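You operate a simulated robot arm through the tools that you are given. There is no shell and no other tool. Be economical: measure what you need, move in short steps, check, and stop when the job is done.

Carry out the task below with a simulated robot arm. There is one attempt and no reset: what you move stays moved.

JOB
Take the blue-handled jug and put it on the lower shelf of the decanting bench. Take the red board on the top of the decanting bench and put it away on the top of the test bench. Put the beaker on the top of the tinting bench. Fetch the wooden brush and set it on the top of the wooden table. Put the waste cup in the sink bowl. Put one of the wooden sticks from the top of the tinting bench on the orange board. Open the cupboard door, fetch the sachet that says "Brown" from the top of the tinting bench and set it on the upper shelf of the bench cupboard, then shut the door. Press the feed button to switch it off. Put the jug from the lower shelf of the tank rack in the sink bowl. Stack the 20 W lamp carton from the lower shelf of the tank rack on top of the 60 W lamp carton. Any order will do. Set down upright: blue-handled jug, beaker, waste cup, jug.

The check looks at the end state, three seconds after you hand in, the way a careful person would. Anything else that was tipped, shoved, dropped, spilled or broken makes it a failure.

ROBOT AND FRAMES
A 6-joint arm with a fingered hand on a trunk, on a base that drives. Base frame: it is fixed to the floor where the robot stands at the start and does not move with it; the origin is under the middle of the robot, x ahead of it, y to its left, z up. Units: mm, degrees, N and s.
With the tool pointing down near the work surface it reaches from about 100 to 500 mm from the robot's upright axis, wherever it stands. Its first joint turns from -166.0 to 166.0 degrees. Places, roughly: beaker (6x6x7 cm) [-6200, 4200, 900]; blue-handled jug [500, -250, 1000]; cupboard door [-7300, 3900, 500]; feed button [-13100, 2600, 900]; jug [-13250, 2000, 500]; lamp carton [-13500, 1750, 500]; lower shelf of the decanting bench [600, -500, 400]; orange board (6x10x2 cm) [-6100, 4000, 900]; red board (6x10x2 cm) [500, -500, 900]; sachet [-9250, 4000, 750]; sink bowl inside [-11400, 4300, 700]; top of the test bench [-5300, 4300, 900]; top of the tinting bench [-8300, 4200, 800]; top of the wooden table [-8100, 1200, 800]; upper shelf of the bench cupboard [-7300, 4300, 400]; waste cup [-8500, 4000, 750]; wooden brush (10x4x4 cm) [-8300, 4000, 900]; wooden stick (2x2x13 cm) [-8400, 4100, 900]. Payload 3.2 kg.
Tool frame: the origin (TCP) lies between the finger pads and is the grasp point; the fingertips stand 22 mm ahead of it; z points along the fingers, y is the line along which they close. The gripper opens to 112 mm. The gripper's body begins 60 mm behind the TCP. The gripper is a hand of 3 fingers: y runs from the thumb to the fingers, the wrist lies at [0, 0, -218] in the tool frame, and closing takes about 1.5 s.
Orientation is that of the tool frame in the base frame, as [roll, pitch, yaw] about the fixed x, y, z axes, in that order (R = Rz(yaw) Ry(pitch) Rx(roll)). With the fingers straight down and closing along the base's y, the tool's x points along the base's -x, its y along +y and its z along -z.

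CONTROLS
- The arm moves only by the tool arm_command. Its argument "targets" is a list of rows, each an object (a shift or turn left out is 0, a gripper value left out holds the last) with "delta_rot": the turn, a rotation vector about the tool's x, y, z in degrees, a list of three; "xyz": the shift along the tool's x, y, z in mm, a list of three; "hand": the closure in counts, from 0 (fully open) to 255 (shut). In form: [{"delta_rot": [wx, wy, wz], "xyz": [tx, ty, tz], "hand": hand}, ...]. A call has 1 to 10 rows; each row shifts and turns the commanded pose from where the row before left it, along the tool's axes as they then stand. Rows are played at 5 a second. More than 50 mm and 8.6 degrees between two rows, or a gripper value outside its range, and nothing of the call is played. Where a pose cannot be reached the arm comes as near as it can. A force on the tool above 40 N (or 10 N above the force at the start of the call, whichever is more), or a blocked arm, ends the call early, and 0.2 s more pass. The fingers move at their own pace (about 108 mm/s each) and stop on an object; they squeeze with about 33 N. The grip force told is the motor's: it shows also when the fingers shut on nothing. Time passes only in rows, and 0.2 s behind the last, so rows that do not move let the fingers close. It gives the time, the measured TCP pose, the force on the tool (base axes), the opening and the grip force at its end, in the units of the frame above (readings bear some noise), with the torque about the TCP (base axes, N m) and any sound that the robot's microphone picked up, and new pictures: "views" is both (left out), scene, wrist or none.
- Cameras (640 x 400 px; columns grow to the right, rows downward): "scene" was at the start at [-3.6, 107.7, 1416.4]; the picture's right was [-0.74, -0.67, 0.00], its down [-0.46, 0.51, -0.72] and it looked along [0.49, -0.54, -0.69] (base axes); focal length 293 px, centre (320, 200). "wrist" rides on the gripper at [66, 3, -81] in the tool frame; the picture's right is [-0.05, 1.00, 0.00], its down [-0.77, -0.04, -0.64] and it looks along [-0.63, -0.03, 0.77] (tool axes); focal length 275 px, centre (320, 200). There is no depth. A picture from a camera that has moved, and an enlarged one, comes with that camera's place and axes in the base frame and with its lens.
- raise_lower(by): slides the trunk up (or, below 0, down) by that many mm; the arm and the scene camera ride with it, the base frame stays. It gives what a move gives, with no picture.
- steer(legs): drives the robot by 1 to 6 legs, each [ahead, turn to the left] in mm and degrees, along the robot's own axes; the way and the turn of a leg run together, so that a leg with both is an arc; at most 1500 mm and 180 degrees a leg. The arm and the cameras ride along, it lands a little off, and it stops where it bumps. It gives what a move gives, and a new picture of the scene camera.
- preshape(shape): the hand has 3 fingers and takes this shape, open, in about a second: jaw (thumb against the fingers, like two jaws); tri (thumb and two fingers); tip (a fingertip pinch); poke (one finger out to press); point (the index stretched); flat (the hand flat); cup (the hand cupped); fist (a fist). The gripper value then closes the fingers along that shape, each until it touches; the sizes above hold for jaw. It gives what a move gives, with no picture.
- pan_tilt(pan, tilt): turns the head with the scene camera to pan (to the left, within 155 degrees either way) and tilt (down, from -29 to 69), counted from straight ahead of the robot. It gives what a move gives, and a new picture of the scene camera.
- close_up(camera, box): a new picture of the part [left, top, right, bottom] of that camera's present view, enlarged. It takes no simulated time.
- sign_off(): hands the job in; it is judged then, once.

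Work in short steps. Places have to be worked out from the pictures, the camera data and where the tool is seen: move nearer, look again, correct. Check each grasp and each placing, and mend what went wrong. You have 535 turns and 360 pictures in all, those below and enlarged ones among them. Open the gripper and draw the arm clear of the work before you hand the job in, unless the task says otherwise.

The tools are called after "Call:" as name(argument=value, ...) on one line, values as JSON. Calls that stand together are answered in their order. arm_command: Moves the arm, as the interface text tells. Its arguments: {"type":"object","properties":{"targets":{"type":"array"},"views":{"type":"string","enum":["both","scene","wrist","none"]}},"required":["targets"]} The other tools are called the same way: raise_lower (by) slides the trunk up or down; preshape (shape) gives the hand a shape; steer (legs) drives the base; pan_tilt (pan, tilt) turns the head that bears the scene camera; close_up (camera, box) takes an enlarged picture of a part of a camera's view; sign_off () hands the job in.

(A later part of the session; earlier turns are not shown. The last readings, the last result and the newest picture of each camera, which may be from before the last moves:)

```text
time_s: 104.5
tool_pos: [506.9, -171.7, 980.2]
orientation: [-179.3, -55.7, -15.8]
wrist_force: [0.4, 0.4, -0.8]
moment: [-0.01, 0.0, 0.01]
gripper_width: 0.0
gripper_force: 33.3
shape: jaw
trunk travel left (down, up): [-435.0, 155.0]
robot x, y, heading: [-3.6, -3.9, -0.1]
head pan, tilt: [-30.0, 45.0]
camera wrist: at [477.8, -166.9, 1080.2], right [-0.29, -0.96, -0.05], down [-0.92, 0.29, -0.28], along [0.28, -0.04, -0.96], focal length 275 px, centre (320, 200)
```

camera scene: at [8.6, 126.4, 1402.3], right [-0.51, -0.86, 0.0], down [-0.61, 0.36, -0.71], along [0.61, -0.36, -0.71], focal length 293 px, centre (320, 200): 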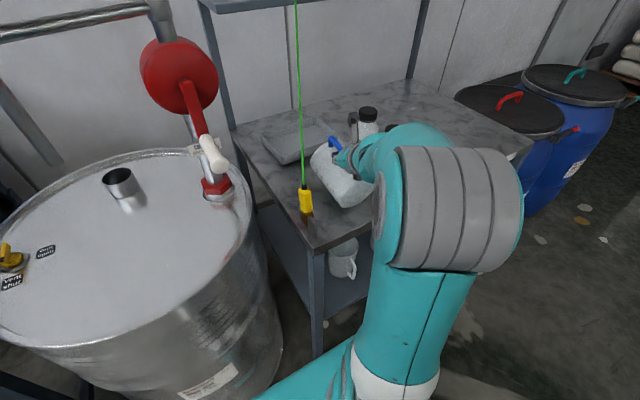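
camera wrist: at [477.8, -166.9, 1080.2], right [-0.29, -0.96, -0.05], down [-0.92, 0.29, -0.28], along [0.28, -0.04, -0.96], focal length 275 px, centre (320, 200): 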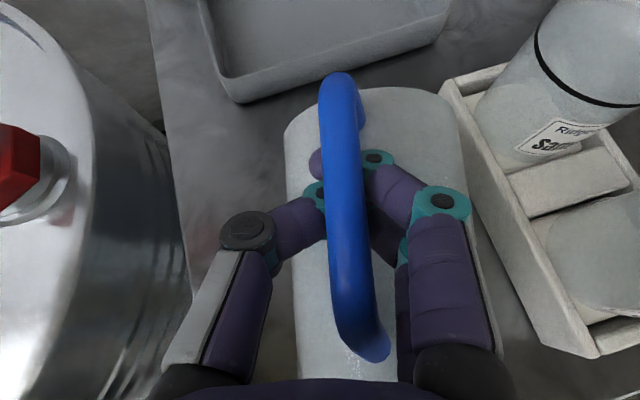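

Now the hook is on the rim side of the centre. I lift and look how it hangs.

Call:
arm_command(targets=[{"xyz": [16, 0, -11]}, {"xyz": [24, 0, -17]}, {"xyz": [30, 0, -21]}, {"xyz": [30, 0, -21]}, {}], views="both")

```text
time_s: 105.7
tool_pos: [504.6, -170.8, 1101.5]
orientation: [-179.4, -55.7, -15.8]
wrist_force: [-0.5, -0.3, -0.3]
moment: [0.01, -0.02, -0.03]
gripper_width: 0.0
gripper_force: 33.1
shape: jaw
trunk travel left (down, up): [-435.0, 155.0]
robot x, y, heading: [-0.8, 2.4, -0.5]
head pan, tilt: [-30.0, 45.0]
camera scene: at [8.4, 126.5, 1402.3], right [-0.51, -0.86, 0.0], down [-0.61, 0.36, -0.71], along [0.61, -0.36, -0.71], focal length 293 px, centre (320, 200)
camera wrist: at [475.0, -166.8, 1203.0], right [-0.29, -0.96, -0.05], down [-0.92, 0.29, -0.28], along [0.28, -0.04, -0.96], focal length 275 px, centre (320, 200)
```

scene: 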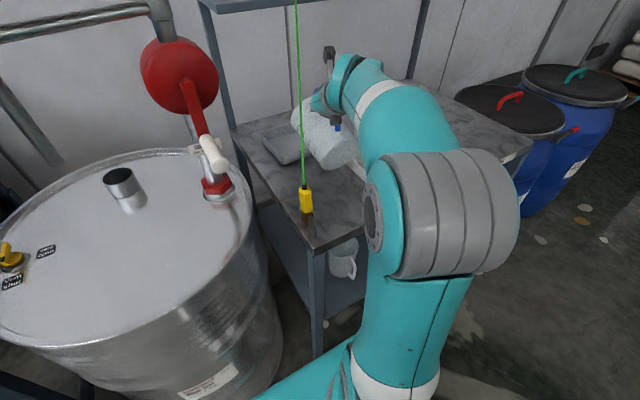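
wrist: 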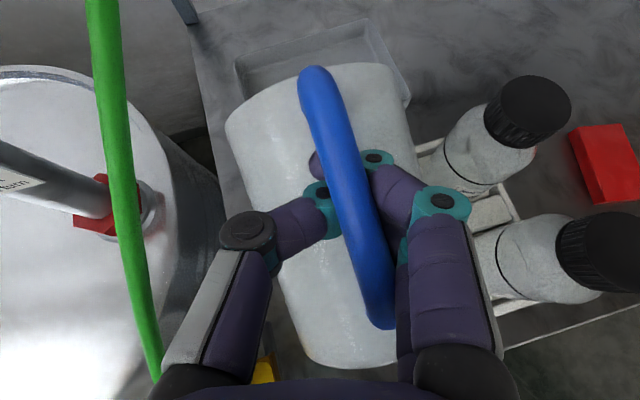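

The jug hangs base-low. The green cord slopes close by on the left above, so I shift right, go low, then carry it forward low.

Call:
arm_command(targets=[{"xyz": [3.8, 24, 5.6]}, {"xyz": [-26, 0, 17.7]}, {"xyz": [-26, 0, 17.7]}, {"xyz": [-22, 0, 15]}, {}], views="both")

```text
time_s: 106.9
tool_pos: [505.4, -196.6, 1014.5]
orientation: [-179.2, -55.6, -15.9]
wrist_force: [-0.6, -0.2, -1.2]
moment: [0.03, 0.03, 0.01]
gripper_width: 0.1
gripper_force: 33.2
shape: jaw
trunk travel left (down, up): [-435.0, 155.0]
robot x, y, heading: [-7.3, -0.0, -0.5]
head pan, tilt: [-30.0, 45.0]
camera scene: at [8.6, 126.4, 1402.3], right [-0.51, -0.86, 0.0], down [-0.61, 0.36, -0.71], along [0.61, -0.36, -0.71], focal length 293 px, centre (320, 200)
camera wrist: at [476.1, -190.6, 1113.4], right [-0.29, -0.96, -0.04], down [-0.92, 0.29, -0.28], along [0.28, -0.04, -0.96], focal length 275 px, centre (320, 200)
```

scene: 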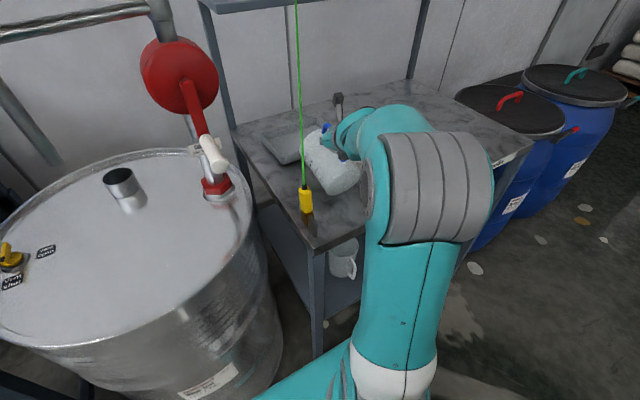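
wrist: 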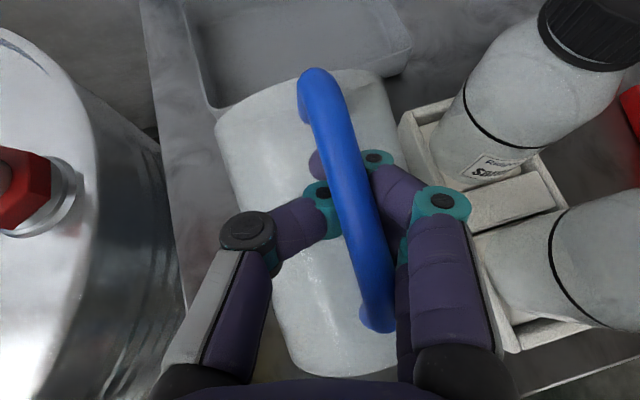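

Call:
arm_command(targets=[{"xyz": [21.7, -13, 31.8]}, {"xyz": [21.7, -13, 31.8]}, {}], views="both")

Call:
close_up(camera="scene", box=[240, 60, 440, 240])

```text
time_s: 107.7
tool_pos: [587.4, -191.2, 1013.8]
orientation: [-179.5, -55.7, -15.8]
wrist_force: [0.5, 0.0, -0.5]
moment: [0.02, -0.01, 0.03]
gripper_width: 0.0
gripper_force: 32.4
shape: jaw
trunk travel left (down, up): [-435.0, 155.0]
robot x, y, heading: [-6.1, -1.1, -0.3]
head pan, tilt: [-30.0, 45.0]
camera scene: at [8.6, 126.4, 1402.3], right [-0.51, -0.86, 0.0], down [-0.61, 0.36, -0.71], along [0.61, -0.36, -0.71], focal length 293 px, centre (320, 200)
camera wrist: at [557.0, -185.7, 1113.9], right [-0.29, -0.96, -0.04], down [-0.92, 0.29, -0.28], along [0.28, -0.04, -0.96], focal length 275 px, centre (320, 200)
```

scene: 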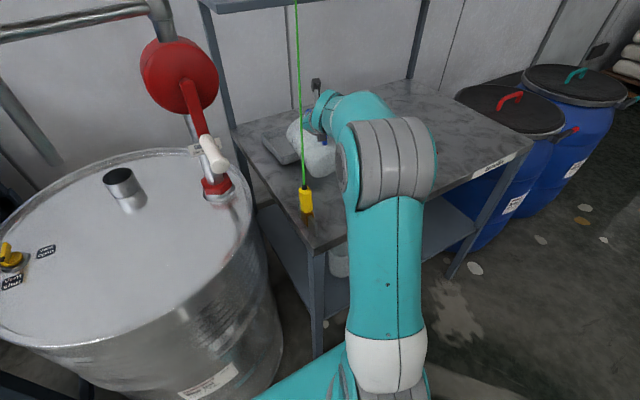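
wrist: 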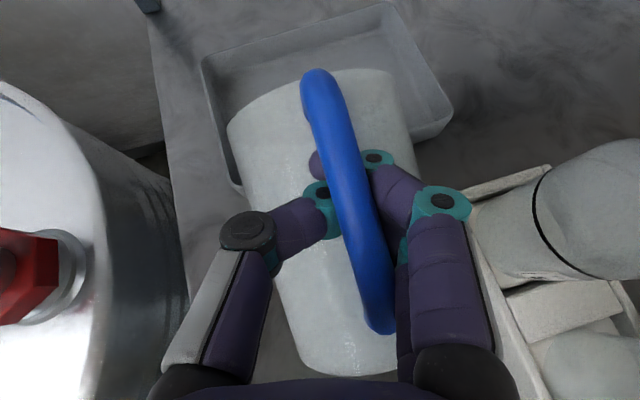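

```text
2.22 times, centred on (340, 150) of scene
camera zoom: at [8.6, 126.4, 1402.3], right [-0.51, -0.86, 0.0], down [-0.61, 0.36, -0.71], along [0.61, -0.36, -0.71], focal length 651 px, centre (276, 311)
```

zoom: 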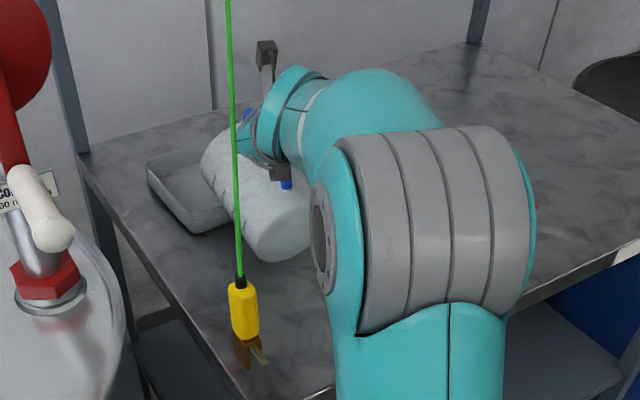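

The tray starts at x≈655, so I shift back 15 mm and lower to the bench, then slide the hook on to the handle's rim end.

Call:
arm_command(targets=[{"xyz": [-8.1, 4, -11.9]}, {"xyz": [-16.5, 0, 11.3]}, {"xyz": [-8.3, 0, 5.6]}, {}], views="none")

Call:
arm_command(targets=[{"xyz": [-2.5, 0, 1.7]}, {"hand": 185}, {}, {}, {}], views="wrist")

```text
time_s: 108.6
tool_pos: [571.0, -190.9, 993.5]
orientation: [-179.2, -56.9, -16.0]
wrist_force: [-3.0, 3.3, 20.0]
moment: [0.16, 0.02, 0.04]
gripper_width: 0.1
gripper_force: 32.8
shape: jaw
trunk travel left (down, up): [-435.0, 155.0]
robot x, y, heading: [-5.9, -2.3, -0.7]
head pan, tilt: [-30.0, 45.0]
stopped in row 4: the force on the tool passed its limit at 41 N (the readings are from after the stop); the commanded pose is now the measured one
```

```text
time_s: 109.8
tool_pos: [569.4, -190.2, 990.7]
orientation: [-179.2, -56.8, -15.9]
wrist_force: [-5.9, 2.4, 35.9]
moment: [0.07, 0.03, -0.08]
gripper_width: 15.5
gripper_force: 0.1
shape: jaw
trunk travel left (down, up): [-435.0, 155.0]
robot x, y, heading: [-5.8, -1.6, -0.2]
head pan, tilt: [-30.0, 45.0]
camera wrist: at [538.4, -185.3, 1090.1], right [-0.29, -0.96, -0.05], down [-0.91, 0.29, -0.3], along [0.3, -0.04, -0.95], focal length 275 px, centre (320, 200)
```

wrist: 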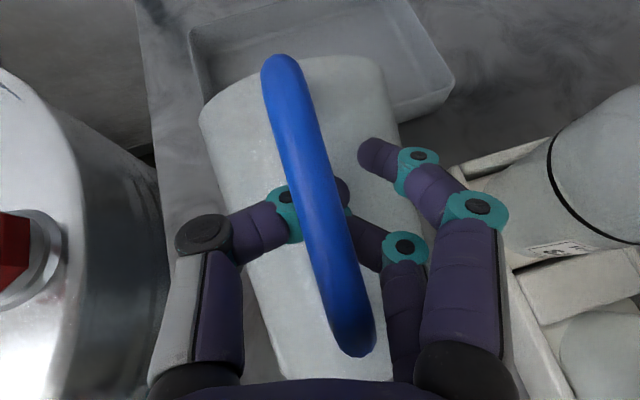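

Call:
arm_command(targets=[{"xyz": [8.3, 0, -5.6]}, {"xyz": [2, 0, -1.4], "hand": 175}, {}, {"xyz": [10, -5, 14.5]}, {"xyz": [10, -5, 14.5]}, {}], views="wrist")

```text
time_s: 111.2
tool_pos: [609.1, -191.5, 1000.4]
orientation: [-179.3, -56.4, -15.9]
wrist_force: [-2.8, 2.3, 7.6]
moment: [-0.04, 0.02, 0.02]
gripper_width: 33.6
gripper_force: 0.0
shape: jaw
trunk travel left (down, up): [-435.0, 155.0]
robot x, y, heading: [-6.2, -0.2, -0.4]
head pan, tilt: [-30.0, 45.0]
camera wrist: at [577.5, -185.8, 1099.8], right [-0.29, -0.96, -0.05], down [-0.91, 0.29, -0.29], along [0.29, -0.04, -0.96], focal length 275 px, centre (320, 200)
```

wrist: 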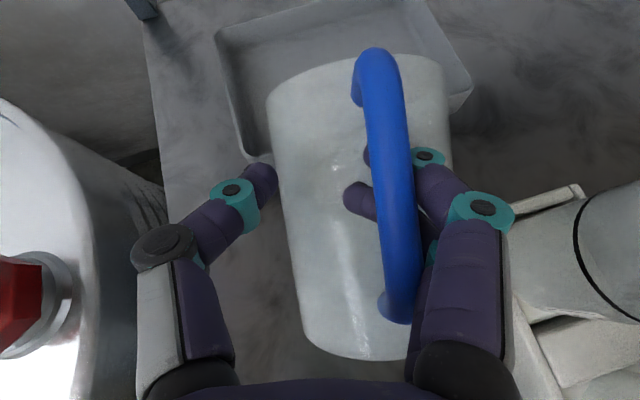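

Loosened, the jug just drags along (and its rim has nudged the drip tray a little, which I'll restore later). New plan: hook and lift it again, bring it back ~110 mm to clear bench, lay it down, and then grip the body near its base from above so I can turn it upright.

Call:
arm_command(targets=[{"hand": 255}, {}, {}, {}, {}, {"xyz": [20, 0, -14]}, {"xyz": [20, 0, -14]}, {"xyz": [-27, 14, -40]}, {"xyz": [-27, 14, -40]}, {}], views="both")

```text
refused: row 8 steps farther than a row can; nothing moved
```

Call:
arm_command(targets=[{"hand": 255}, {}, {}, {}, {}, {"xyz": [20, 0, -14]}, {"xyz": [20, 0, -14]}, {"xyz": [-26, 12, -38]}, {"xyz": [-26, 12, -38]}, {}], views="both")

```text
time_s: 113.4
tool_pos: [513.3, -190.6, 1047.5]
orientation: [-179.4, -56.4, -15.9]
wrist_force: [-1.0, 0.6, -0.1]
moment: [0.03, 0.01, -0.01]
gripper_width: 0.0
gripper_force: 33.0
shape: jaw
trunk travel left (down, up): [-435.0, 155.0]
robot x, y, heading: [-4.0, -2.7, -0.2]
head pan, tilt: [-30.0, 45.0]
camera scene: at [8.3, 126.5, 1402.3], right [-0.51, -0.86, 0.0], down [-0.61, 0.36, -0.71], along [0.61, -0.36, -0.71], focal length 293 px, centre (320, 200)
camera wrist: at [483.5, -185.0, 1146.5], right [-0.29, -0.96, -0.05], down [-0.91, 0.29, -0.29], along [0.29, -0.04, -0.96], focal length 275 px, centre (320, 200)
```

scene: 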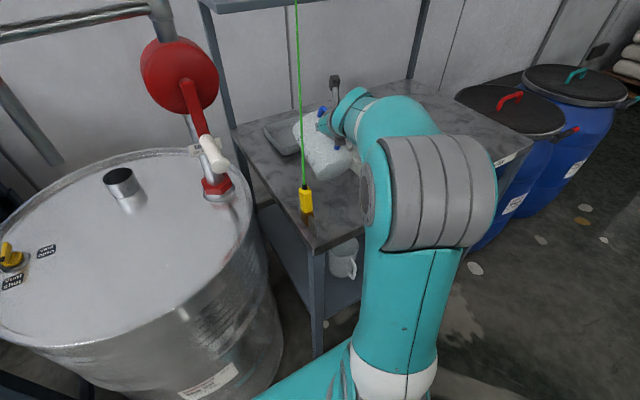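
wrist: 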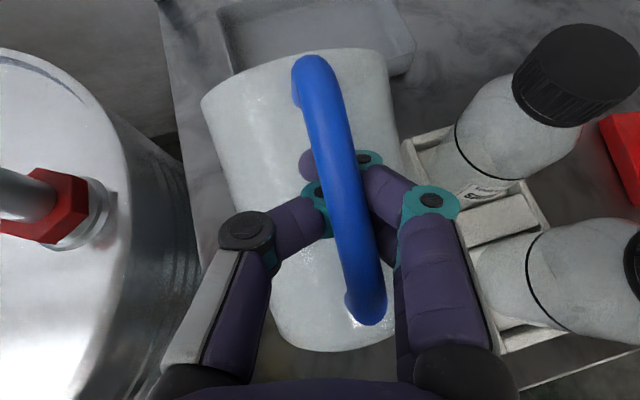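

I move it right and back so it will lie close beside the sample rack (which stops any rolling), with its base end around x≈395, then lower.

Call:
arm_command(targets=[{"xyz": [-8, 31, -12]}, {"xyz": [-8, 31, -12]}, {"xyz": [-16.7, 0, 11.1]}, {"xyz": [-16.7, 0, 11.1]}, {}], views="both")

```text
time_s: 114.6
tool_pos: [468.5, -240.2, 1007.6]
orientation: [-179.2, -56.4, -15.9]
wrist_force: [0.0, 0.9, -0.7]
moment: [-0.02, 0.02, -0.01]
gripper_width: 0.3
gripper_force: 33.2
shape: jaw
trunk travel left (down, up): [-435.0, 155.0]
robot x, y, heading: [-4.9, -2.4, -0.4]
head pan, tilt: [-30.0, 45.0]
camera scene: at [8.4, 126.4, 1402.3], right [-0.51, -0.86, 0.0], down [-0.61, 0.36, -0.71], along [0.61, -0.36, -0.71], focal length 293 px, centre (320, 200)
camera wrist: at [438.1, -236.5, 1107.1], right [-0.29, -0.96, -0.05], down [-0.91, 0.29, -0.29], along [0.29, -0.04, -0.96], focal length 275 px, centre (320, 200)
```

scene: 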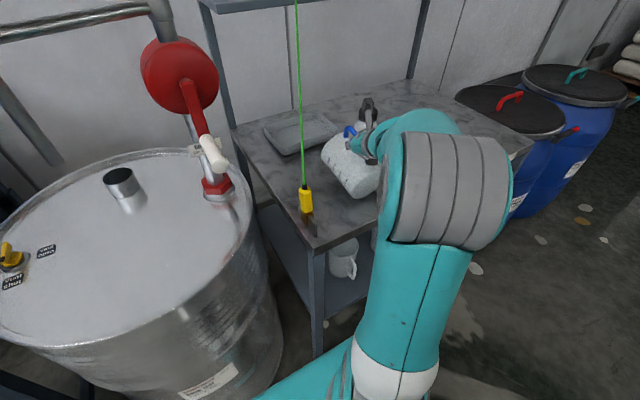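
wrist: 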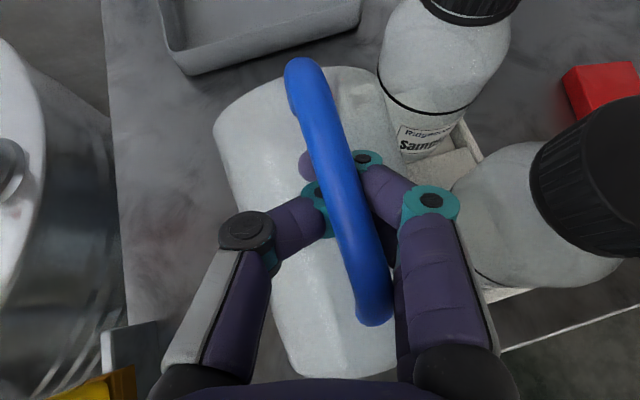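

Call:
close_up(camera="scene", box=[240, 60, 440, 240])

```text
2.22 times, centred on (340, 150) of scene
camera zoom: at [8.4, 126.4, 1402.3], right [-0.51, -0.86, 0.0], down [-0.61, 0.36, -0.71], along [0.61, -0.36, -0.71], focal length 651 px, centre (276, 311)
```

zoom: 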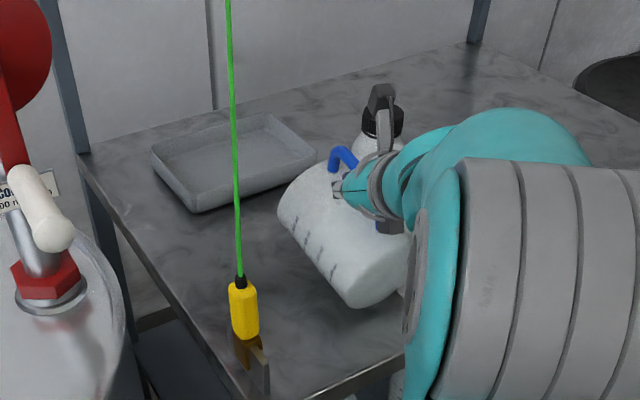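

The tray was pushed back ~40 mm; I'll restore it afterwards. Now I lower the jug to contact and release it.

Call:
arm_command(targets=[{"xyz": [-6.7, 0, 4.4]}, {"xyz": [-5, 0, 3.3]}, {"xyz": [-3.3, 0, 2.2]}, {}], views="none")

```text
time_s: 115.6
tool_pos: [468.1, -241.7, 988.6]
orientation: [-179.2, -56.4, -16.0]
wrist_force: [0.4, -0.1, 0.5]
moment: [0.02, -0.02, 0.01]
gripper_width: 0.2
gripper_force: 33.3
shape: jaw
trunk travel left (down, up): [-435.0, 155.0]
robot x, y, heading: [-7.1, -4.2, -0.3]
head pan, tilt: [-30.0, 45.0]
```

Call:
arm_command(targets=[{"xyz": [-3.3, 0, 2.2]}, {"xyz": [-3.3, 0, 2.2]}, {}], views="none")

```text
time_s: 116.4
tool_pos: [468.6, -240.8, 982.9]
orientation: [-179.3, -56.6, -16.0]
wrist_force: [4.3, 0.4, 19.4]
moment: [-0.02, -0.12, 0.01]
gripper_width: 0.0
gripper_force: 32.9
shape: jaw
trunk travel left (down, up): [-435.0, 155.0]
robot x, y, heading: [-2.2, 1.0, -0.4]
head pan, tilt: [-30.0, 45.0]
```

It rests on the bench. I ease off and open the fingers gradually.

Call:
arm_command(targets=[{"xyz": [4, 0, -2.7]}, {"hand": 180}, {}, {"hand": 80}, {}, {}, {}], views="wrist")

```text
time_s: 118.0
tool_pos: [468.4, -241.7, 984.8]
orientation: [-179.2, -56.4, -15.8]
wrist_force: [-0.9, 0.7, 0.8]
moment: [-0.03, -0.03, 0.0]
gripper_width: 76.8
gripper_force: 0.0
shape: jaw
trunk travel left (down, up): [-435.0, 155.0]
robot x, y, heading: [-3.8, -4.6, -0.4]
head pan, tilt: [-30.0, 45.0]
camera wrist: at [438.1, -236.6, 1085.1], right [-0.29, -0.96, -0.05], down [-0.91, 0.29, -0.29], along [0.29, -0.04, -0.96], focal length 275 px, centre (320, 200)
```

wrist: 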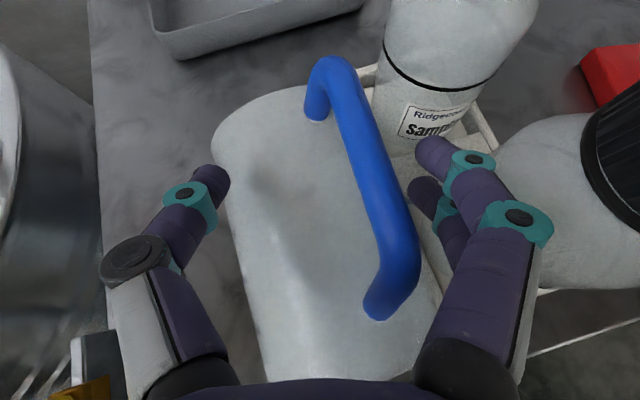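

Call:
arm_command(targets=[{"xyz": [30, 0, -20]}, {"xyz": [33, 0, -22]}, {"xyz": [33, 0, -22]}, {"delta_rot": [0, -8.5, 0]}, {"delta_rot": [0, -8.5, 0]}, {"delta_rot": [0, -8.5, 0]}, {"delta_rot": [0, -8.5, 0]}, {"delta_rot": [0, -8.5, 0]}, {"delta_rot": [0, -8.5, 0]}, {"delta_rot": [0, -5.4, 0]}], views="none")

Call:
arm_command(targets=[{"xyz": [-40, -10, 0], "delta_rot": [0, 0, -8.5]}, {"xyz": [-25, 0, 0], "hand": 0}, {}], views="wrist")

```text
time_s: 120.2
tool_pos: [459.1, -234.7, 1090.8]
orientation: [179.7, -8.4, -14.5]
wrist_force: [0.4, 0.1, 0.2]
moment: [-0.03, -0.03, 0.0]
gripper_width: 76.3
gripper_force: 0.0
shape: jaw
out of reach, approached as far as the arm can: row 9, 10
trunk travel left (down, up): [-435.0, 155.0]
robot x, y, heading: [-3.2, -2.7, -0.2]
head pan, tilt: [-30.0, 45.0]
```

```text
time_s: 121.0
tool_pos: [397.8, -212.2, 1080.2]
orientation: [178.6, -8.3, -6.1]
wrist_force: [0.9, -0.1, -0.5]
moment: [-0.01, 0.03, 0.02]
gripper_width: 112.0
gripper_force: 0.1
shape: jaw
trunk travel left (down, up): [-435.0, 155.0]
robot x, y, heading: [-4.7, -2.1, -0.3]
head pan, tilt: [-30.0, 45.0]
camera wrist: at [451.2, -217.9, 1170.8], right [-0.16, -0.99, 0.02], down [-0.84, 0.14, 0.52], along [-0.51, 0.06, -0.86], focal length 275 px, centre (320, 200)
```

wrist: 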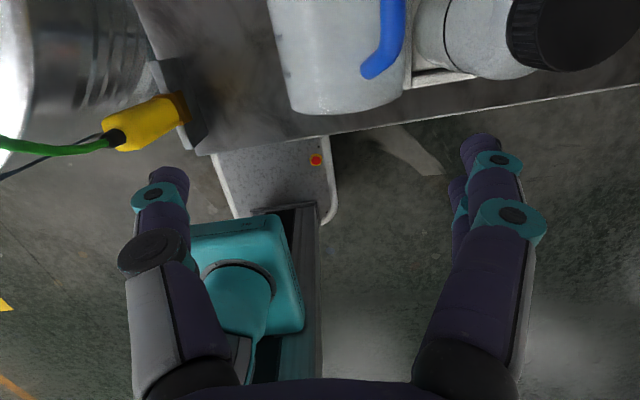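

Gripping the body would be very tight, so instead I re-hook the handle nearer its rim end: turn the hand back to ~56° tilt, aligned with the jug.

Call:
arm_command(targets=[{"delta_rot": [0, 8, 0], "hand": 80}, {"delta_rot": [0, 8, 0]}, {"delta_rot": [0, 8, 0]}, {"delta_rot": [0, 8, 0]}, {"delta_rot": [0, 8, 0]}, {"delta_rot": [0, 8, 0]}, {"xyz": [22, 20, 33]}, {"xyz": [22, 20, 33]}, {}], views="wrist")

```text
time_s: 123.0
tool_pos: [472.1, -261.7, 1082.0]
orientation: [177.4, -56.4, -4.0]
wrist_force: [-0.7, 0.2, -0.2]
moment: [-0.03, 0.0, -0.02]
gripper_width: 77.5
gripper_force: 0.1
shape: jaw
trunk travel left (down, up): [-435.0, 155.0]
robot x, y, heading: [-3.5, -0.6, -0.1]
head pan, tilt: [-30.0, 45.0]
camera wrist: at [442.2, -257.2, 1181.7], right [-0.14, -0.99, -0.01], down [-0.95, 0.13, -0.29], along [0.29, -0.03, -0.96], focal length 275 px, centre (320, 200)
```

wrist: 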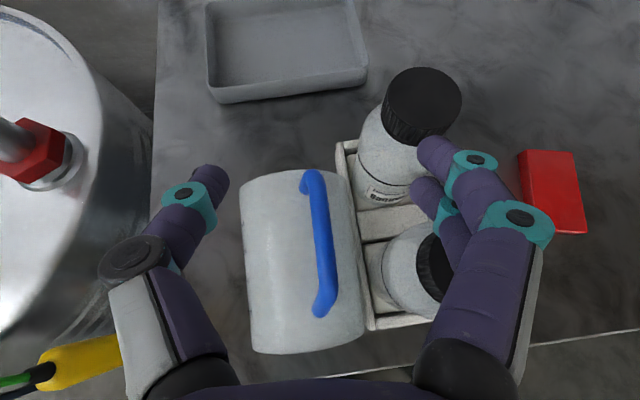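

The view is clear: bar from x≈425 to 520 at y≈-257. I narrow the fingers (bottles are close on the right) and descend to the rim end of the bar.

Call:
arm_command(targets=[{"xyz": [12.5, -7, 18.8], "hand": 150}, {}, {"xyz": [-25, 0, 16.6]}, {"xyz": [-25, 0, 16.6]}, {}], views="wrist")

```text
time_s: 124.2
tool_pos: [495.5, -257.6, 1022.2]
orientation: [177.4, -56.4, -4.1]
wrist_force: [-0.1, -0.7, 0.7]
moment: [-0.01, 0.03, 0.03]
gripper_width: 46.6
gripper_force: 0.0
shape: jaw
trunk travel left (down, up): [-435.0, 155.0]
robot x, y, heading: [-4.2, -2.5, 0.2]
head pan, tilt: [-30.0, 45.0]
camera wrist: at [466.4, -254.8, 1121.3], right [-0.14, -0.99, -0.01], down [-0.95, 0.13, -0.29], along [0.29, -0.03, -0.96], focal length 275 px, centre (320, 200)
```

wrist: 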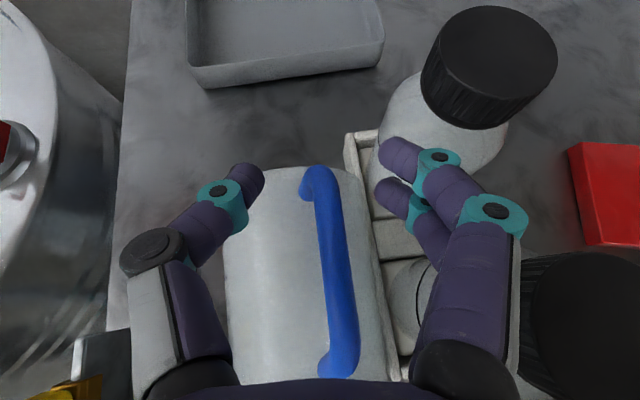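

Call:
arm_command(targets=[{"xyz": [-15, 0, 10]}, {"xyz": [-13, 0, 8.6]}, {"hand": 255}, {}, {}, {}, {}, {}], views="wrist")

```text
time_s: 126.0
tool_pos: [496.7, -258.8, 988.4]
orientation: [177.5, -56.3, -4.3]
wrist_force: [-0.1, -0.1, -0.3]
moment: [-0.03, -0.05, 0.0]
gripper_width: 0.1
gripper_force: 32.4
shape: jaw
trunk travel left (down, up): [-435.0, 155.0]
robot x, y, heading: [-8.5, -1.1, -0.4]
head pan, tilt: [-30.0, 45.0]
camera wrist: at [466.6, -256.7, 1087.9], right [-0.14, -0.99, -0.01], down [-0.95, 0.13, -0.29], along [0.29, -0.03, -0.96], focal length 275 px, centre (320, 200)
```

wrist: 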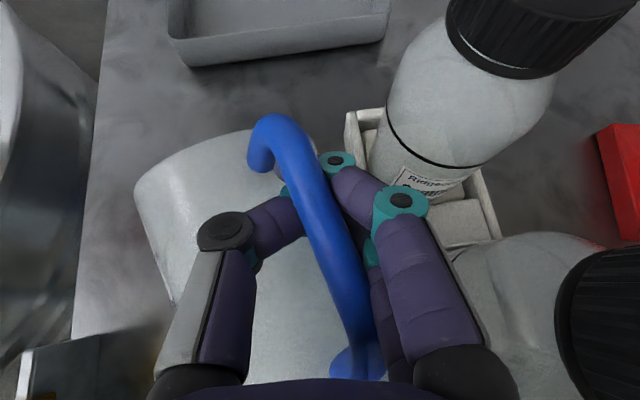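

Hooked closer to the rim end. I lift and look at the tilt.

Call:
arm_command(targets=[{"xyz": [15, 0, -10]}, {"xyz": [25, 0, -16]}, {"xyz": [25, 0, -16]}, {}], views="both")

Call:
close_up(camera="scene", box=[260, 60, 460, 240])

```text
time_s: 127.0
tool_pos: [496.7, -258.1, 1065.4]
orientation: [177.4, -56.3, -4.2]
wrist_force: [0.2, -0.1, -0.4]
moment: [-0.07, -0.05, 0.01]
gripper_width: 0.1
gripper_force: 32.7
shape: jaw
trunk travel left (down, up): [-435.0, 155.0]
robot x, y, heading: [-4.2, -4.8, -0.2]
head pan, tilt: [-30.0, 45.0]
camera scene: at [8.4, 126.5, 1402.3], right [-0.51, -0.86, 0.0], down [-0.61, 0.36, -0.71], along [0.61, -0.36, -0.71], focal length 293 px, centre (320, 200)
camera wrist: at [466.7, -254.9, 1165.3], right [-0.14, -0.99, -0.01], down [-0.95, 0.13, -0.29], along [0.29, -0.03, -0.96], focal length 275 px, centre (320, 200)
```

scene: 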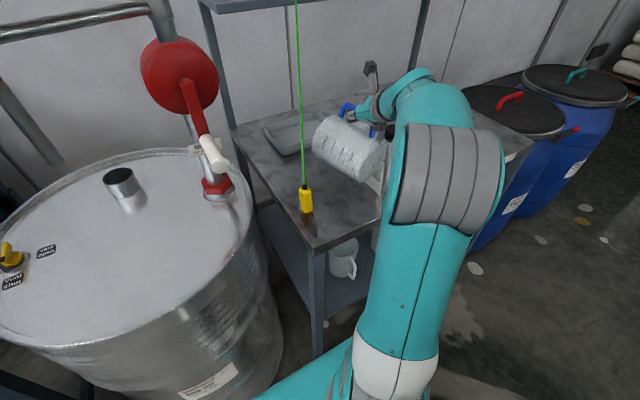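
wrist: 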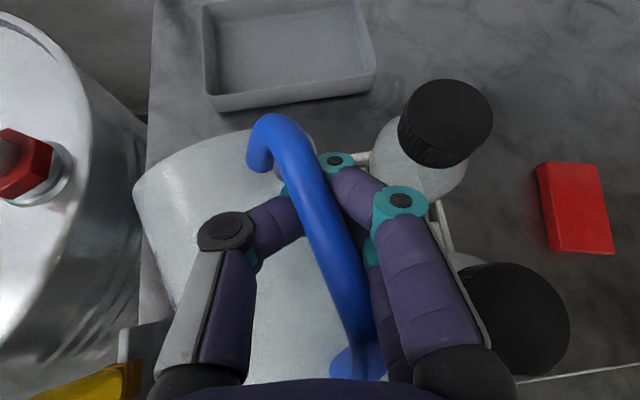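

```text
2.22 times, centred on (360, 150) of scene
camera zoom: at [8.4, 126.5, 1402.3], right [-0.51, -0.86, 0.0], down [-0.61, 0.36, -0.71], along [0.61, -0.36, -0.71], focal length 651 px, centre (231, 311)
```

zoom: 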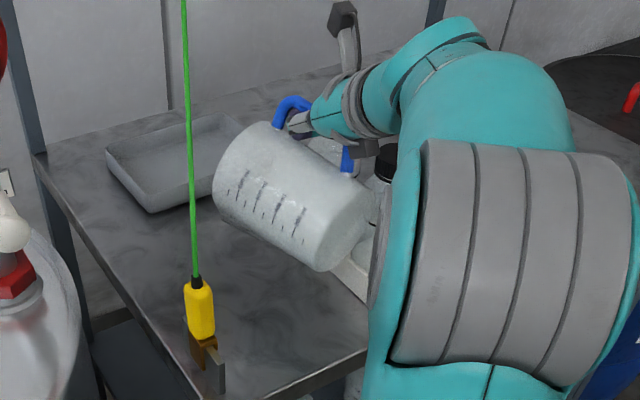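

Friction in the grip is holding it. Rotating the hand towards horizontal should now carry the jug base-down; I try it in the air.

Call:
arm_command(targets=[{"delta_rot": [0, 8.5, 0]}, {"delta_rot": [0, 8.5, 0]}, {"delta_rot": [0, 8.5, 0]}, {"delta_rot": [0, 8.5, 0]}, {}], views="both")

Call:
close_up(camera="scene", box=[260, 60, 460, 240])

```text
time_s: 128.2
tool_pos: [497.2, -258.1, 1065.5]
orientation: [73.8, -88.7, 99.8]
wrist_force: [-0.4, 0.9, -1.0]
moment: [-0.06, 0.0, -0.03]
gripper_width: 0.0
gripper_force: 33.1
shape: jaw
trunk travel left (down, up): [-435.0, 155.0]
robot x, y, heading: [-0.2, -4.1, -0.6]
head pan, tilt: [-30.0, 45.0]
camera scene: at [8.5, 126.4, 1402.3], right [-0.51, -0.86, 0.0], down [-0.61, 0.36, -0.71], along [0.61, -0.36, -0.71], focal length 293 px, centre (320, 200)
camera wrist: at [416.1, -250.0, 1131.5], right [-0.11, -0.99, -0.02], down [-0.62, 0.09, -0.78], along [0.77, -0.07, -0.63], focal length 275 px, centre (320, 200)
```

scene: 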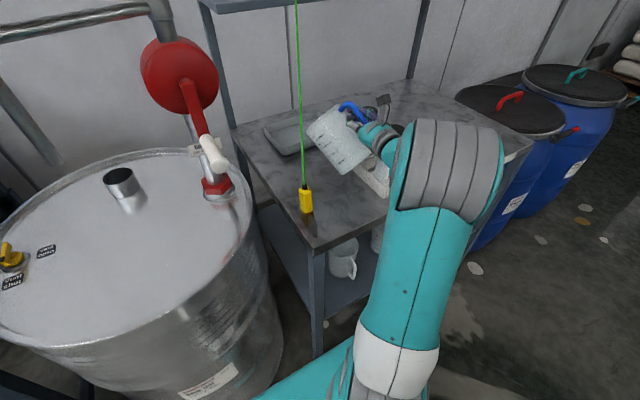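
wrist: 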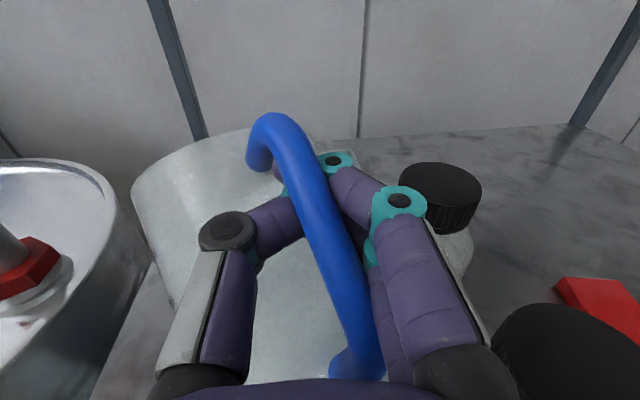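

```text
2.22 times, centred on (360, 150) of scene
camera zoom: at [8.5, 126.4, 1402.3], right [-0.51, -0.86, 0.0], down [-0.61, 0.36, -0.71], along [0.61, -0.36, -0.71], focal length 651 px, centre (231, 311)
```

zoom: 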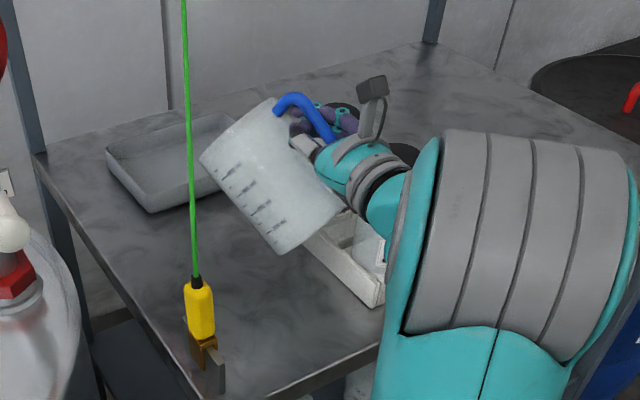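

The jug turned with the hand: this grip is firm. I raise the trunk a bit and keep rotating until the jug is upright.

Call:
raise_lower(by=80)

Call:
arm_command(targets=[{"delta_rot": [0, 8.5, 0]}, {"delta_rot": [0, 8.5, 0]}, {"delta_rot": [0, 8.5, 0]}, {"delta_rot": [0, 8.5, 0]}, {"delta_rot": [0, 8.5, 0]}, {}], views="scene")

Call:
close_up(camera="scene", box=[260, 60, 460, 240])

```text
time_s: 129.4
tool_pos: [496.1, -257.5, 1146.3]
orientation: [77.0, -88.6, 96.6]
wrist_force: [-0.2, -0.4, -0.9]
moment: [-0.06, -0.02, 0.0]
gripper_width: 0.1
gripper_force: 33.3
shape: jaw
trunk travel left (down, up): [-515.0, 75.0]
robot x, y, heading: [-5.0, -3.4, -0.2]
head pan, tilt: [-30.0, 45.0]
```

```text
time_s: 130.8
tool_pos: [496.3, -257.8, 1145.9]
orientation: [2.2, -47.1, 172.2]
wrist_force: [-0.3, -0.2, -1.0]
moment: [-0.02, 0.03, 0.0]
gripper_width: 0.0
gripper_force: 33.4
shape: jaw
trunk travel left (down, up): [-515.0, 75.0]
robot x, y, heading: [-4.6, -4.0, -0.2]
head pan, tilt: [-30.0, 45.0]
camera scene: at [8.5, 126.4, 1482.3], right [-0.51, -0.86, 0.0], down [-0.61, 0.36, -0.71], along [0.61, -0.36, -0.71], focal length 293 px, centre (320, 200)
```

scene: 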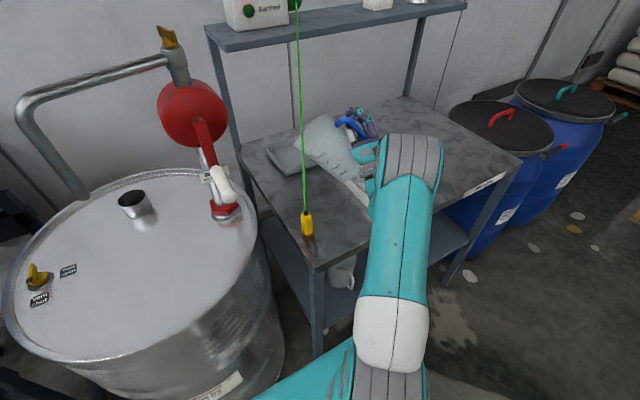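

```text
2.22 times, centred on (360, 150) of scene
camera zoom: at [8.5, 126.4, 1482.3], right [-0.51, -0.86, 0.0], down [-0.61, 0.36, -0.71], along [0.61, -0.36, -0.71], focal length 651 px, centre (231, 311)
```

zoom: 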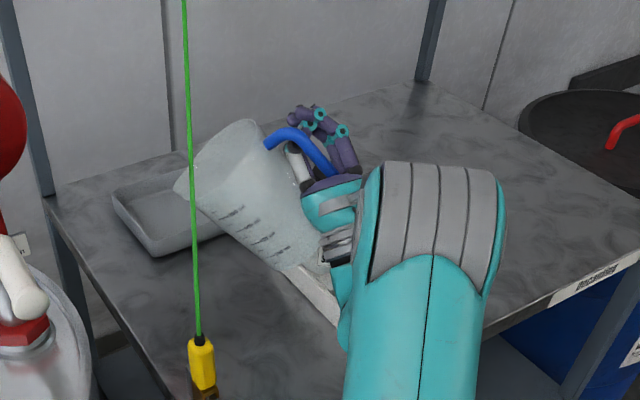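

The jug is nearly upright but leans left (~17°) and forward (~13°) because it sits at an angle in the hand. I correct both with rotations.

Call:
arm_command(targets=[{"delta_rot": [-5.7, -1.2, 6.2]}, {"delta_rot": [-5.7, -1.2, 6.2]}, {"delta_rot": [0, 7, 0]}, {"delta_rot": [0, 6, 0]}, {}], views="both")

Call:
close_up(camera="scene", box=[260, 60, 460, 240])

```text
time_s: 132.0
tool_pos: [497.9, -257.7, 1146.3]
orientation: [-19.0, -35.1, -175.3]
wrist_force: [0.0, -0.3, -0.7]
moment: [-0.05, 0.01, -0.04]
gripper_width: 0.0
gripper_force: 32.7
shape: jaw
trunk travel left (down, up): [-515.0, 75.0]
robot x, y, heading: [-3.5, -4.1, -0.1]
head pan, tilt: [-30.0, 45.0]
camera scene: at [8.4, 126.5, 1482.3], right [-0.51, -0.86, 0.0], down [-0.61, 0.36, -0.71], along [0.61, -0.36, -0.71], focal length 293 px, centre (320, 200)
camera wrist: at [397.8, -241.9, 1122.1], right [-0.07, -0.95, -0.29], down [0.27, 0.26, -0.93], along [0.96, -0.15, 0.24], focal length 275 px, centre (320, 200)
```

scene: 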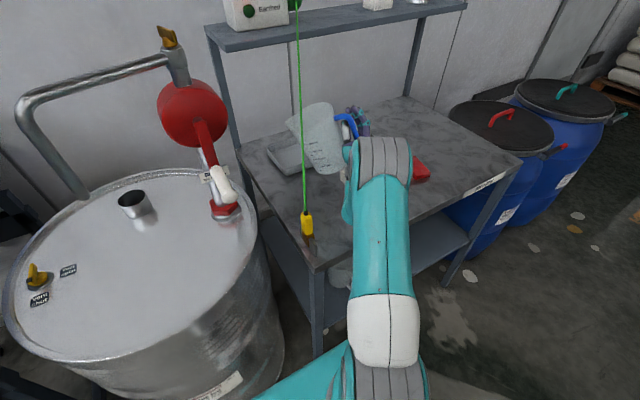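
wrist: 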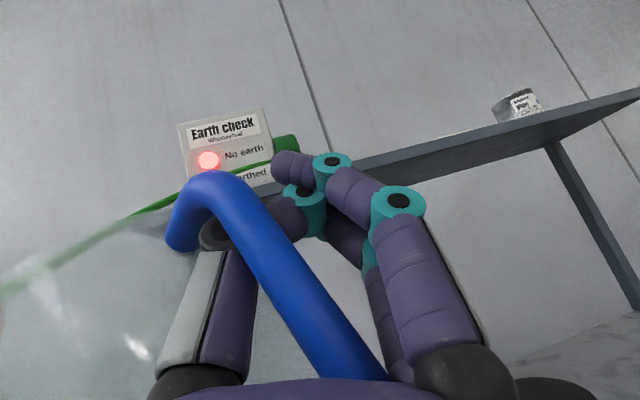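

```text
2.22 times, centred on (360, 150) of scene
camera zoom: at [8.4, 126.5, 1482.3], right [-0.51, -0.86, 0.0], down [-0.61, 0.36, -0.71], along [0.61, -0.36, -0.71], focal length 651 px, centre (231, 311)
```

zoom: 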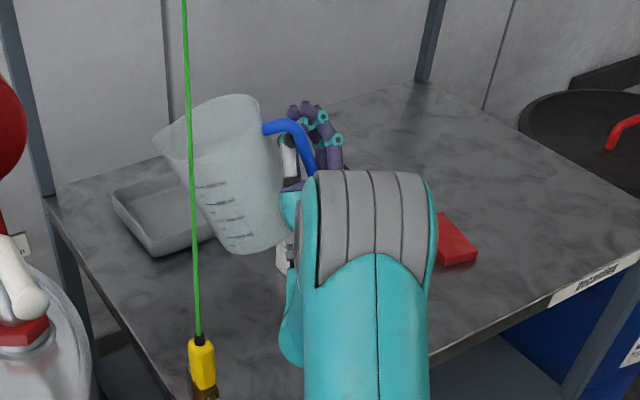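

The jug still leans ~20° left and ~18° forward. I correct the left lean (rotation about base x); the forward lean I'll take out when its far base edge touches down.

Call:
arm_command(targets=[{"delta_rot": [-5.6, -0.7, 3.9]}, {"delta_rot": [-5.6, -0.7, 3.9]}, {"delta_rot": [-5.6, -0.7, 3.9]}, {}], views="both")

Call:
close_up(camera="scene", box=[260, 60, 460, 240])

```text
time_s: 133.0
tool_pos: [497.4, -257.0, 1146.1]
orientation: [-43.0, -30.9, -162.0]
wrist_force: [-0.3, 0.3, -1.0]
moment: [-0.05, 0.03, -0.01]
gripper_width: 0.0
gripper_force: 33.1
shape: jaw
trunk travel left (down, up): [-515.0, 75.0]
robot x, y, heading: [-6.0, -4.0, -0.2]
head pan, tilt: [-30.0, 45.0]
camera scene: at [8.4, 126.5, 1482.3], right [-0.51, -0.86, 0.0], down [-0.61, 0.36, -0.71], along [0.61, -0.36, -0.71], focal length 293 px, centre (320, 200)
camera wrist: at [396.6, -233.6, 1127.4], right [-0.07, -0.79, -0.61], down [0.27, 0.57, -0.77], along [0.96, -0.22, 0.18], focal length 275 px, centre (320, 200)
```

scene: 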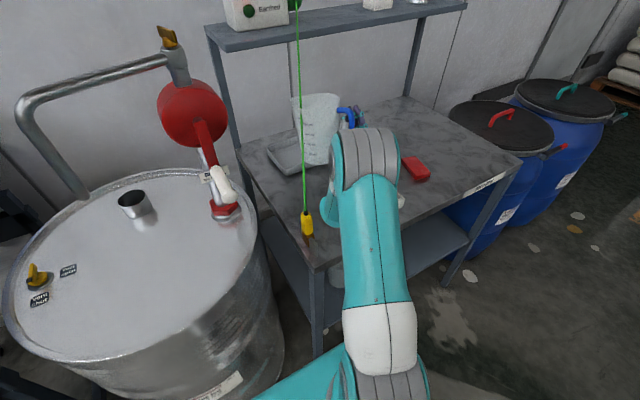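
wrist: 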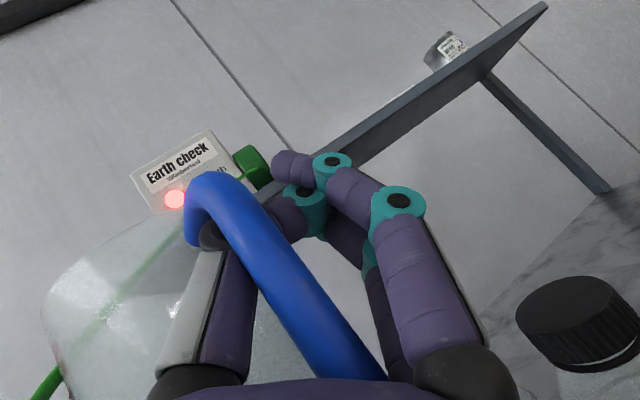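

```text
2.22 times, centred on (360, 150) of scene
camera zoom: at [8.4, 126.5, 1482.3], right [-0.51, -0.86, 0.0], down [-0.61, 0.36, -0.71], along [0.61, -0.36, -0.71], focal length 651 px, centre (231, 311)
```

zoom: 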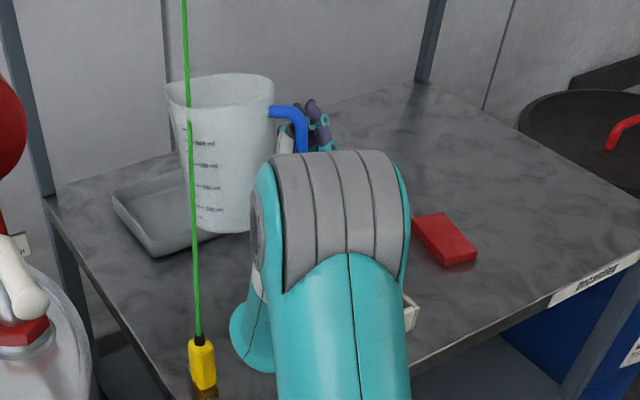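

The jug is upright now. I bring it back ~97 mm in x so the wrist stays in front of the bench edge, then lower with the trunk.

Call:
arm_command(targets=[{"xyz": [39.6, 5.2, -27.5]}, {"xyz": [39.6, 5.2, -27.5]}, {}], views="none")

Call:
raise_lower(by=-140)

Call:
pan_tilt(pan=-32, tilt=40)

Call:
close_up(camera="scene", box=[240, 60, 460, 280])

```text
time_s: 133.8
tool_pos: [403.2, -259.6, 1154.1]
orientation: [-43.3, -31.0, -162.1]
wrist_force: [0.8, 0.2, -0.8]
moment: [-0.06, 0.03, -0.01]
gripper_width: 0.0
gripper_force: 33.2
shape: jaw
out of reach, approached as far as the arm can: row 2
trunk travel left (down, up): [-515.0, 75.0]
robot x, y, heading: [-2.1, 2.2, -0.7]
head pan, tilt: [-30.0, 45.0]
```

```text
time_s: 135.4
tool_pos: [401.9, -258.2, 1013.6]
orientation: [-43.3, -30.9, -162.1]
wrist_force: [-0.6, 0.0, -0.8]
moment: [-0.04, 0.04, -0.02]
gripper_width: 0.0
gripper_force: 32.8
shape: jaw
trunk travel left (down, up): [-375.0, 215.0]
robot x, y, heading: [-4.0, -0.5, -0.1]
head pan, tilt: [-30.0, 45.0]
```

```text
time_s: 136.1
tool_pos: [404.1, -257.2, 1014.9]
orientation: [-43.4, -31.0, -162.1]
wrist_force: [-0.4, -0.2, -1.3]
moment: [-0.05, 0.01, 0.01]
gripper_width: 0.0
gripper_force: 33.3
shape: jaw
trunk travel left (down, up): [-375.0, 215.0]
robot x, y, heading: [0.9, 0.6, -0.4]
head pan, tilt: [-32.0, 40.0]
camera scene: at [10.1, 122.1, 1349.5], right [-0.53, -0.84, 0.0], down [-0.54, 0.34, -0.77], along [0.65, -0.41, -0.64], focal length 293 px, centre (320, 200)
```

scene: 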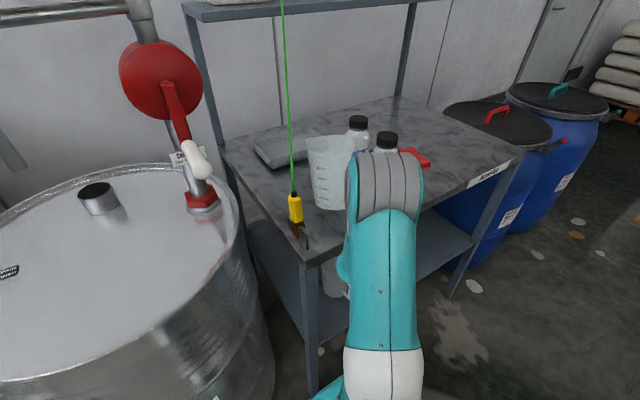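

```text
1.82 times, centred on (350, 170) of scene
camera zoom: at [10.1, 122.1, 1349.5], right [-0.53, -0.84, 0.0], down [-0.54, 0.34, -0.77], along [0.65, -0.41, -0.64], focal length 533 px, centre (266, 254)
```

zoom: 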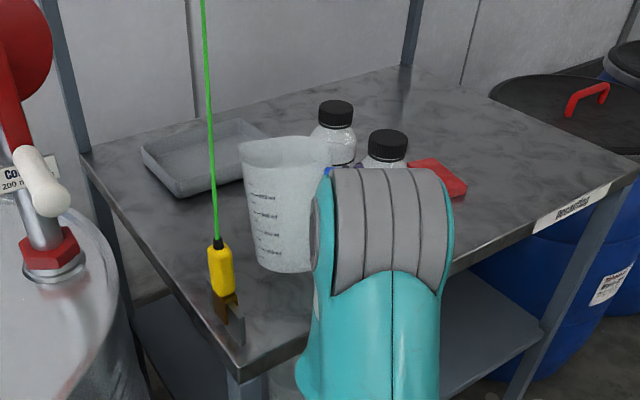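

The grip is firm and the jug upright, so I try to go to the lower shelf directly: back off, and test whether the arm reaches shelf height in this pose.

Call:
steer(legs=[[-450, 0]])

Call:
raise_lower(by=-370)

Call:
arm_command(targets=[{"xyz": [-15.4, 17.5, -18.8]}, {"xyz": [-15.4, 17.5, -18.8]}, {"xyz": [-15.4, 17.5, -18.8]}], views="both")

```text
time_s: 138.8
tool_pos: [-50.4, -258.4, 1014.3]
orientation: [-43.4, -31.0, -162.9]
wrist_force: [1.2, -0.2, -0.5]
moment: [-0.05, 0.0, 0.01]
gripper_width: 0.4
gripper_force: 32.8
shape: jaw
trunk travel left (down, up): [-375.0, 215.0]
robot x, y, heading: [-452.3, 1.5, -1.0]
head pan, tilt: [-32.0, 40.0]
camera scene: at [-438.3, 127.2, 1349.6], right [-0.55, -0.84, 0.0], down [-0.54, 0.35, -0.77], along [0.64, -0.42, -0.64], focal length 293 px, centre (320, 200)
```

scene: 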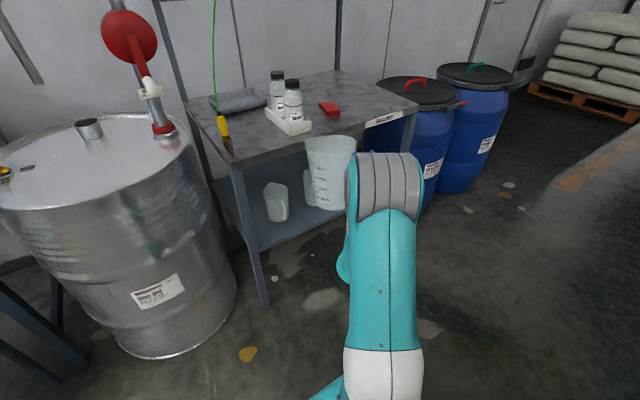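

```text
time_s: 142.4
tool_pos: [-50.1, -259.4, 643.1]
orientation: [-43.4, -31.0, -162.8]
wrist_force: [-0.7, -0.8, -0.1]
moment: [0.01, 0.04, 0.02]
gripper_width: 0.2
gripper_force: 32.9
shape: jaw
trunk travel left (down, up): [-5.0, 585.0]
robot x, y, heading: [-453.3, 5.1, -1.1]
head pan, tilt: [-32.0, 40.0]
```

```text
time_s: 143.2
tool_pos: [-13.3, -283.9, 599.5]
orientation: [-43.4, -31.0, -162.7]
wrist_force: [-0.2, 0.9, -0.4]
moment: [-0.03, 0.05, -0.01]
gripper_width: 0.0
gripper_force: 32.7
shape: jaw
out of reach, approached as far as the arm can: row 1, 2, 3
trunk travel left (down, up): [-5.0, 585.0]
robot x, y, heading: [-451.5, 2.9, -1.2]
head pan, tilt: [-32.0, 40.0]
camera scene: at [-438.3, 127.3, 979.6], right [-0.55, -0.84, 0.0], down [-0.54, 0.35, -0.77], along [0.64, -0.42, -0.64], focal length 293 px, centre (320, 200)
camera wrist: at [-111.8, -258.5, 581.9], right [-0.08, -0.79, -0.61], down [0.28, 0.57, -0.77], along [0.96, -0.24, 0.17], focal length 275 px, centre (320, 200)
```

scene: 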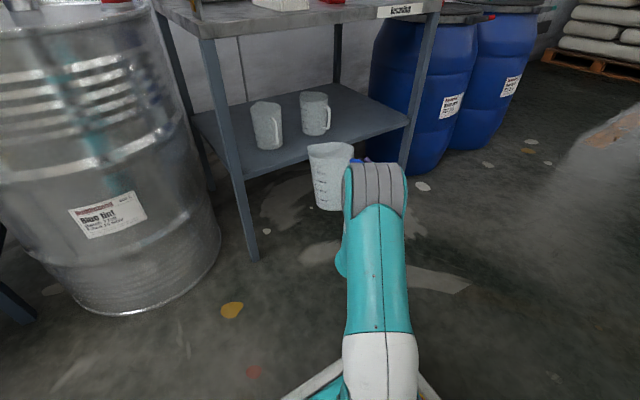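
wrist: 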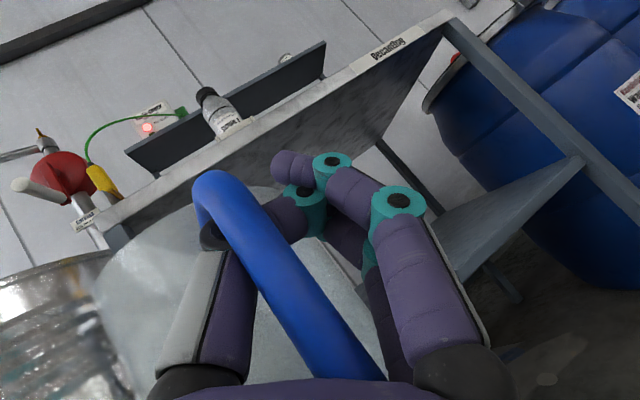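

Call:
arm_command(targets=[{"xyz": [-36, -5, 25]}, {"xyz": [-36, -5, 25]}, {"xyz": [-15.4, 17.5, -18.8]}, {"xyz": [-15.4, 17.5, -18.8]}], views="none")

```text
time_s: 144.2
tool_pos: [74.4, -284.1, 541.4]
orientation: [-43.3, -31.1, -162.8]
wrist_force: [-0.4, -0.3, 0.5]
moment: [-0.09, 0.04, -0.06]
gripper_width: 0.0
gripper_force: 33.0
shape: jaw
trunk travel left (down, up): [-5.0, 585.0]
robot x, y, heading: [-452.4, 0.2, -1.0]
head pan, tilt: [-32.0, 40.0]
```

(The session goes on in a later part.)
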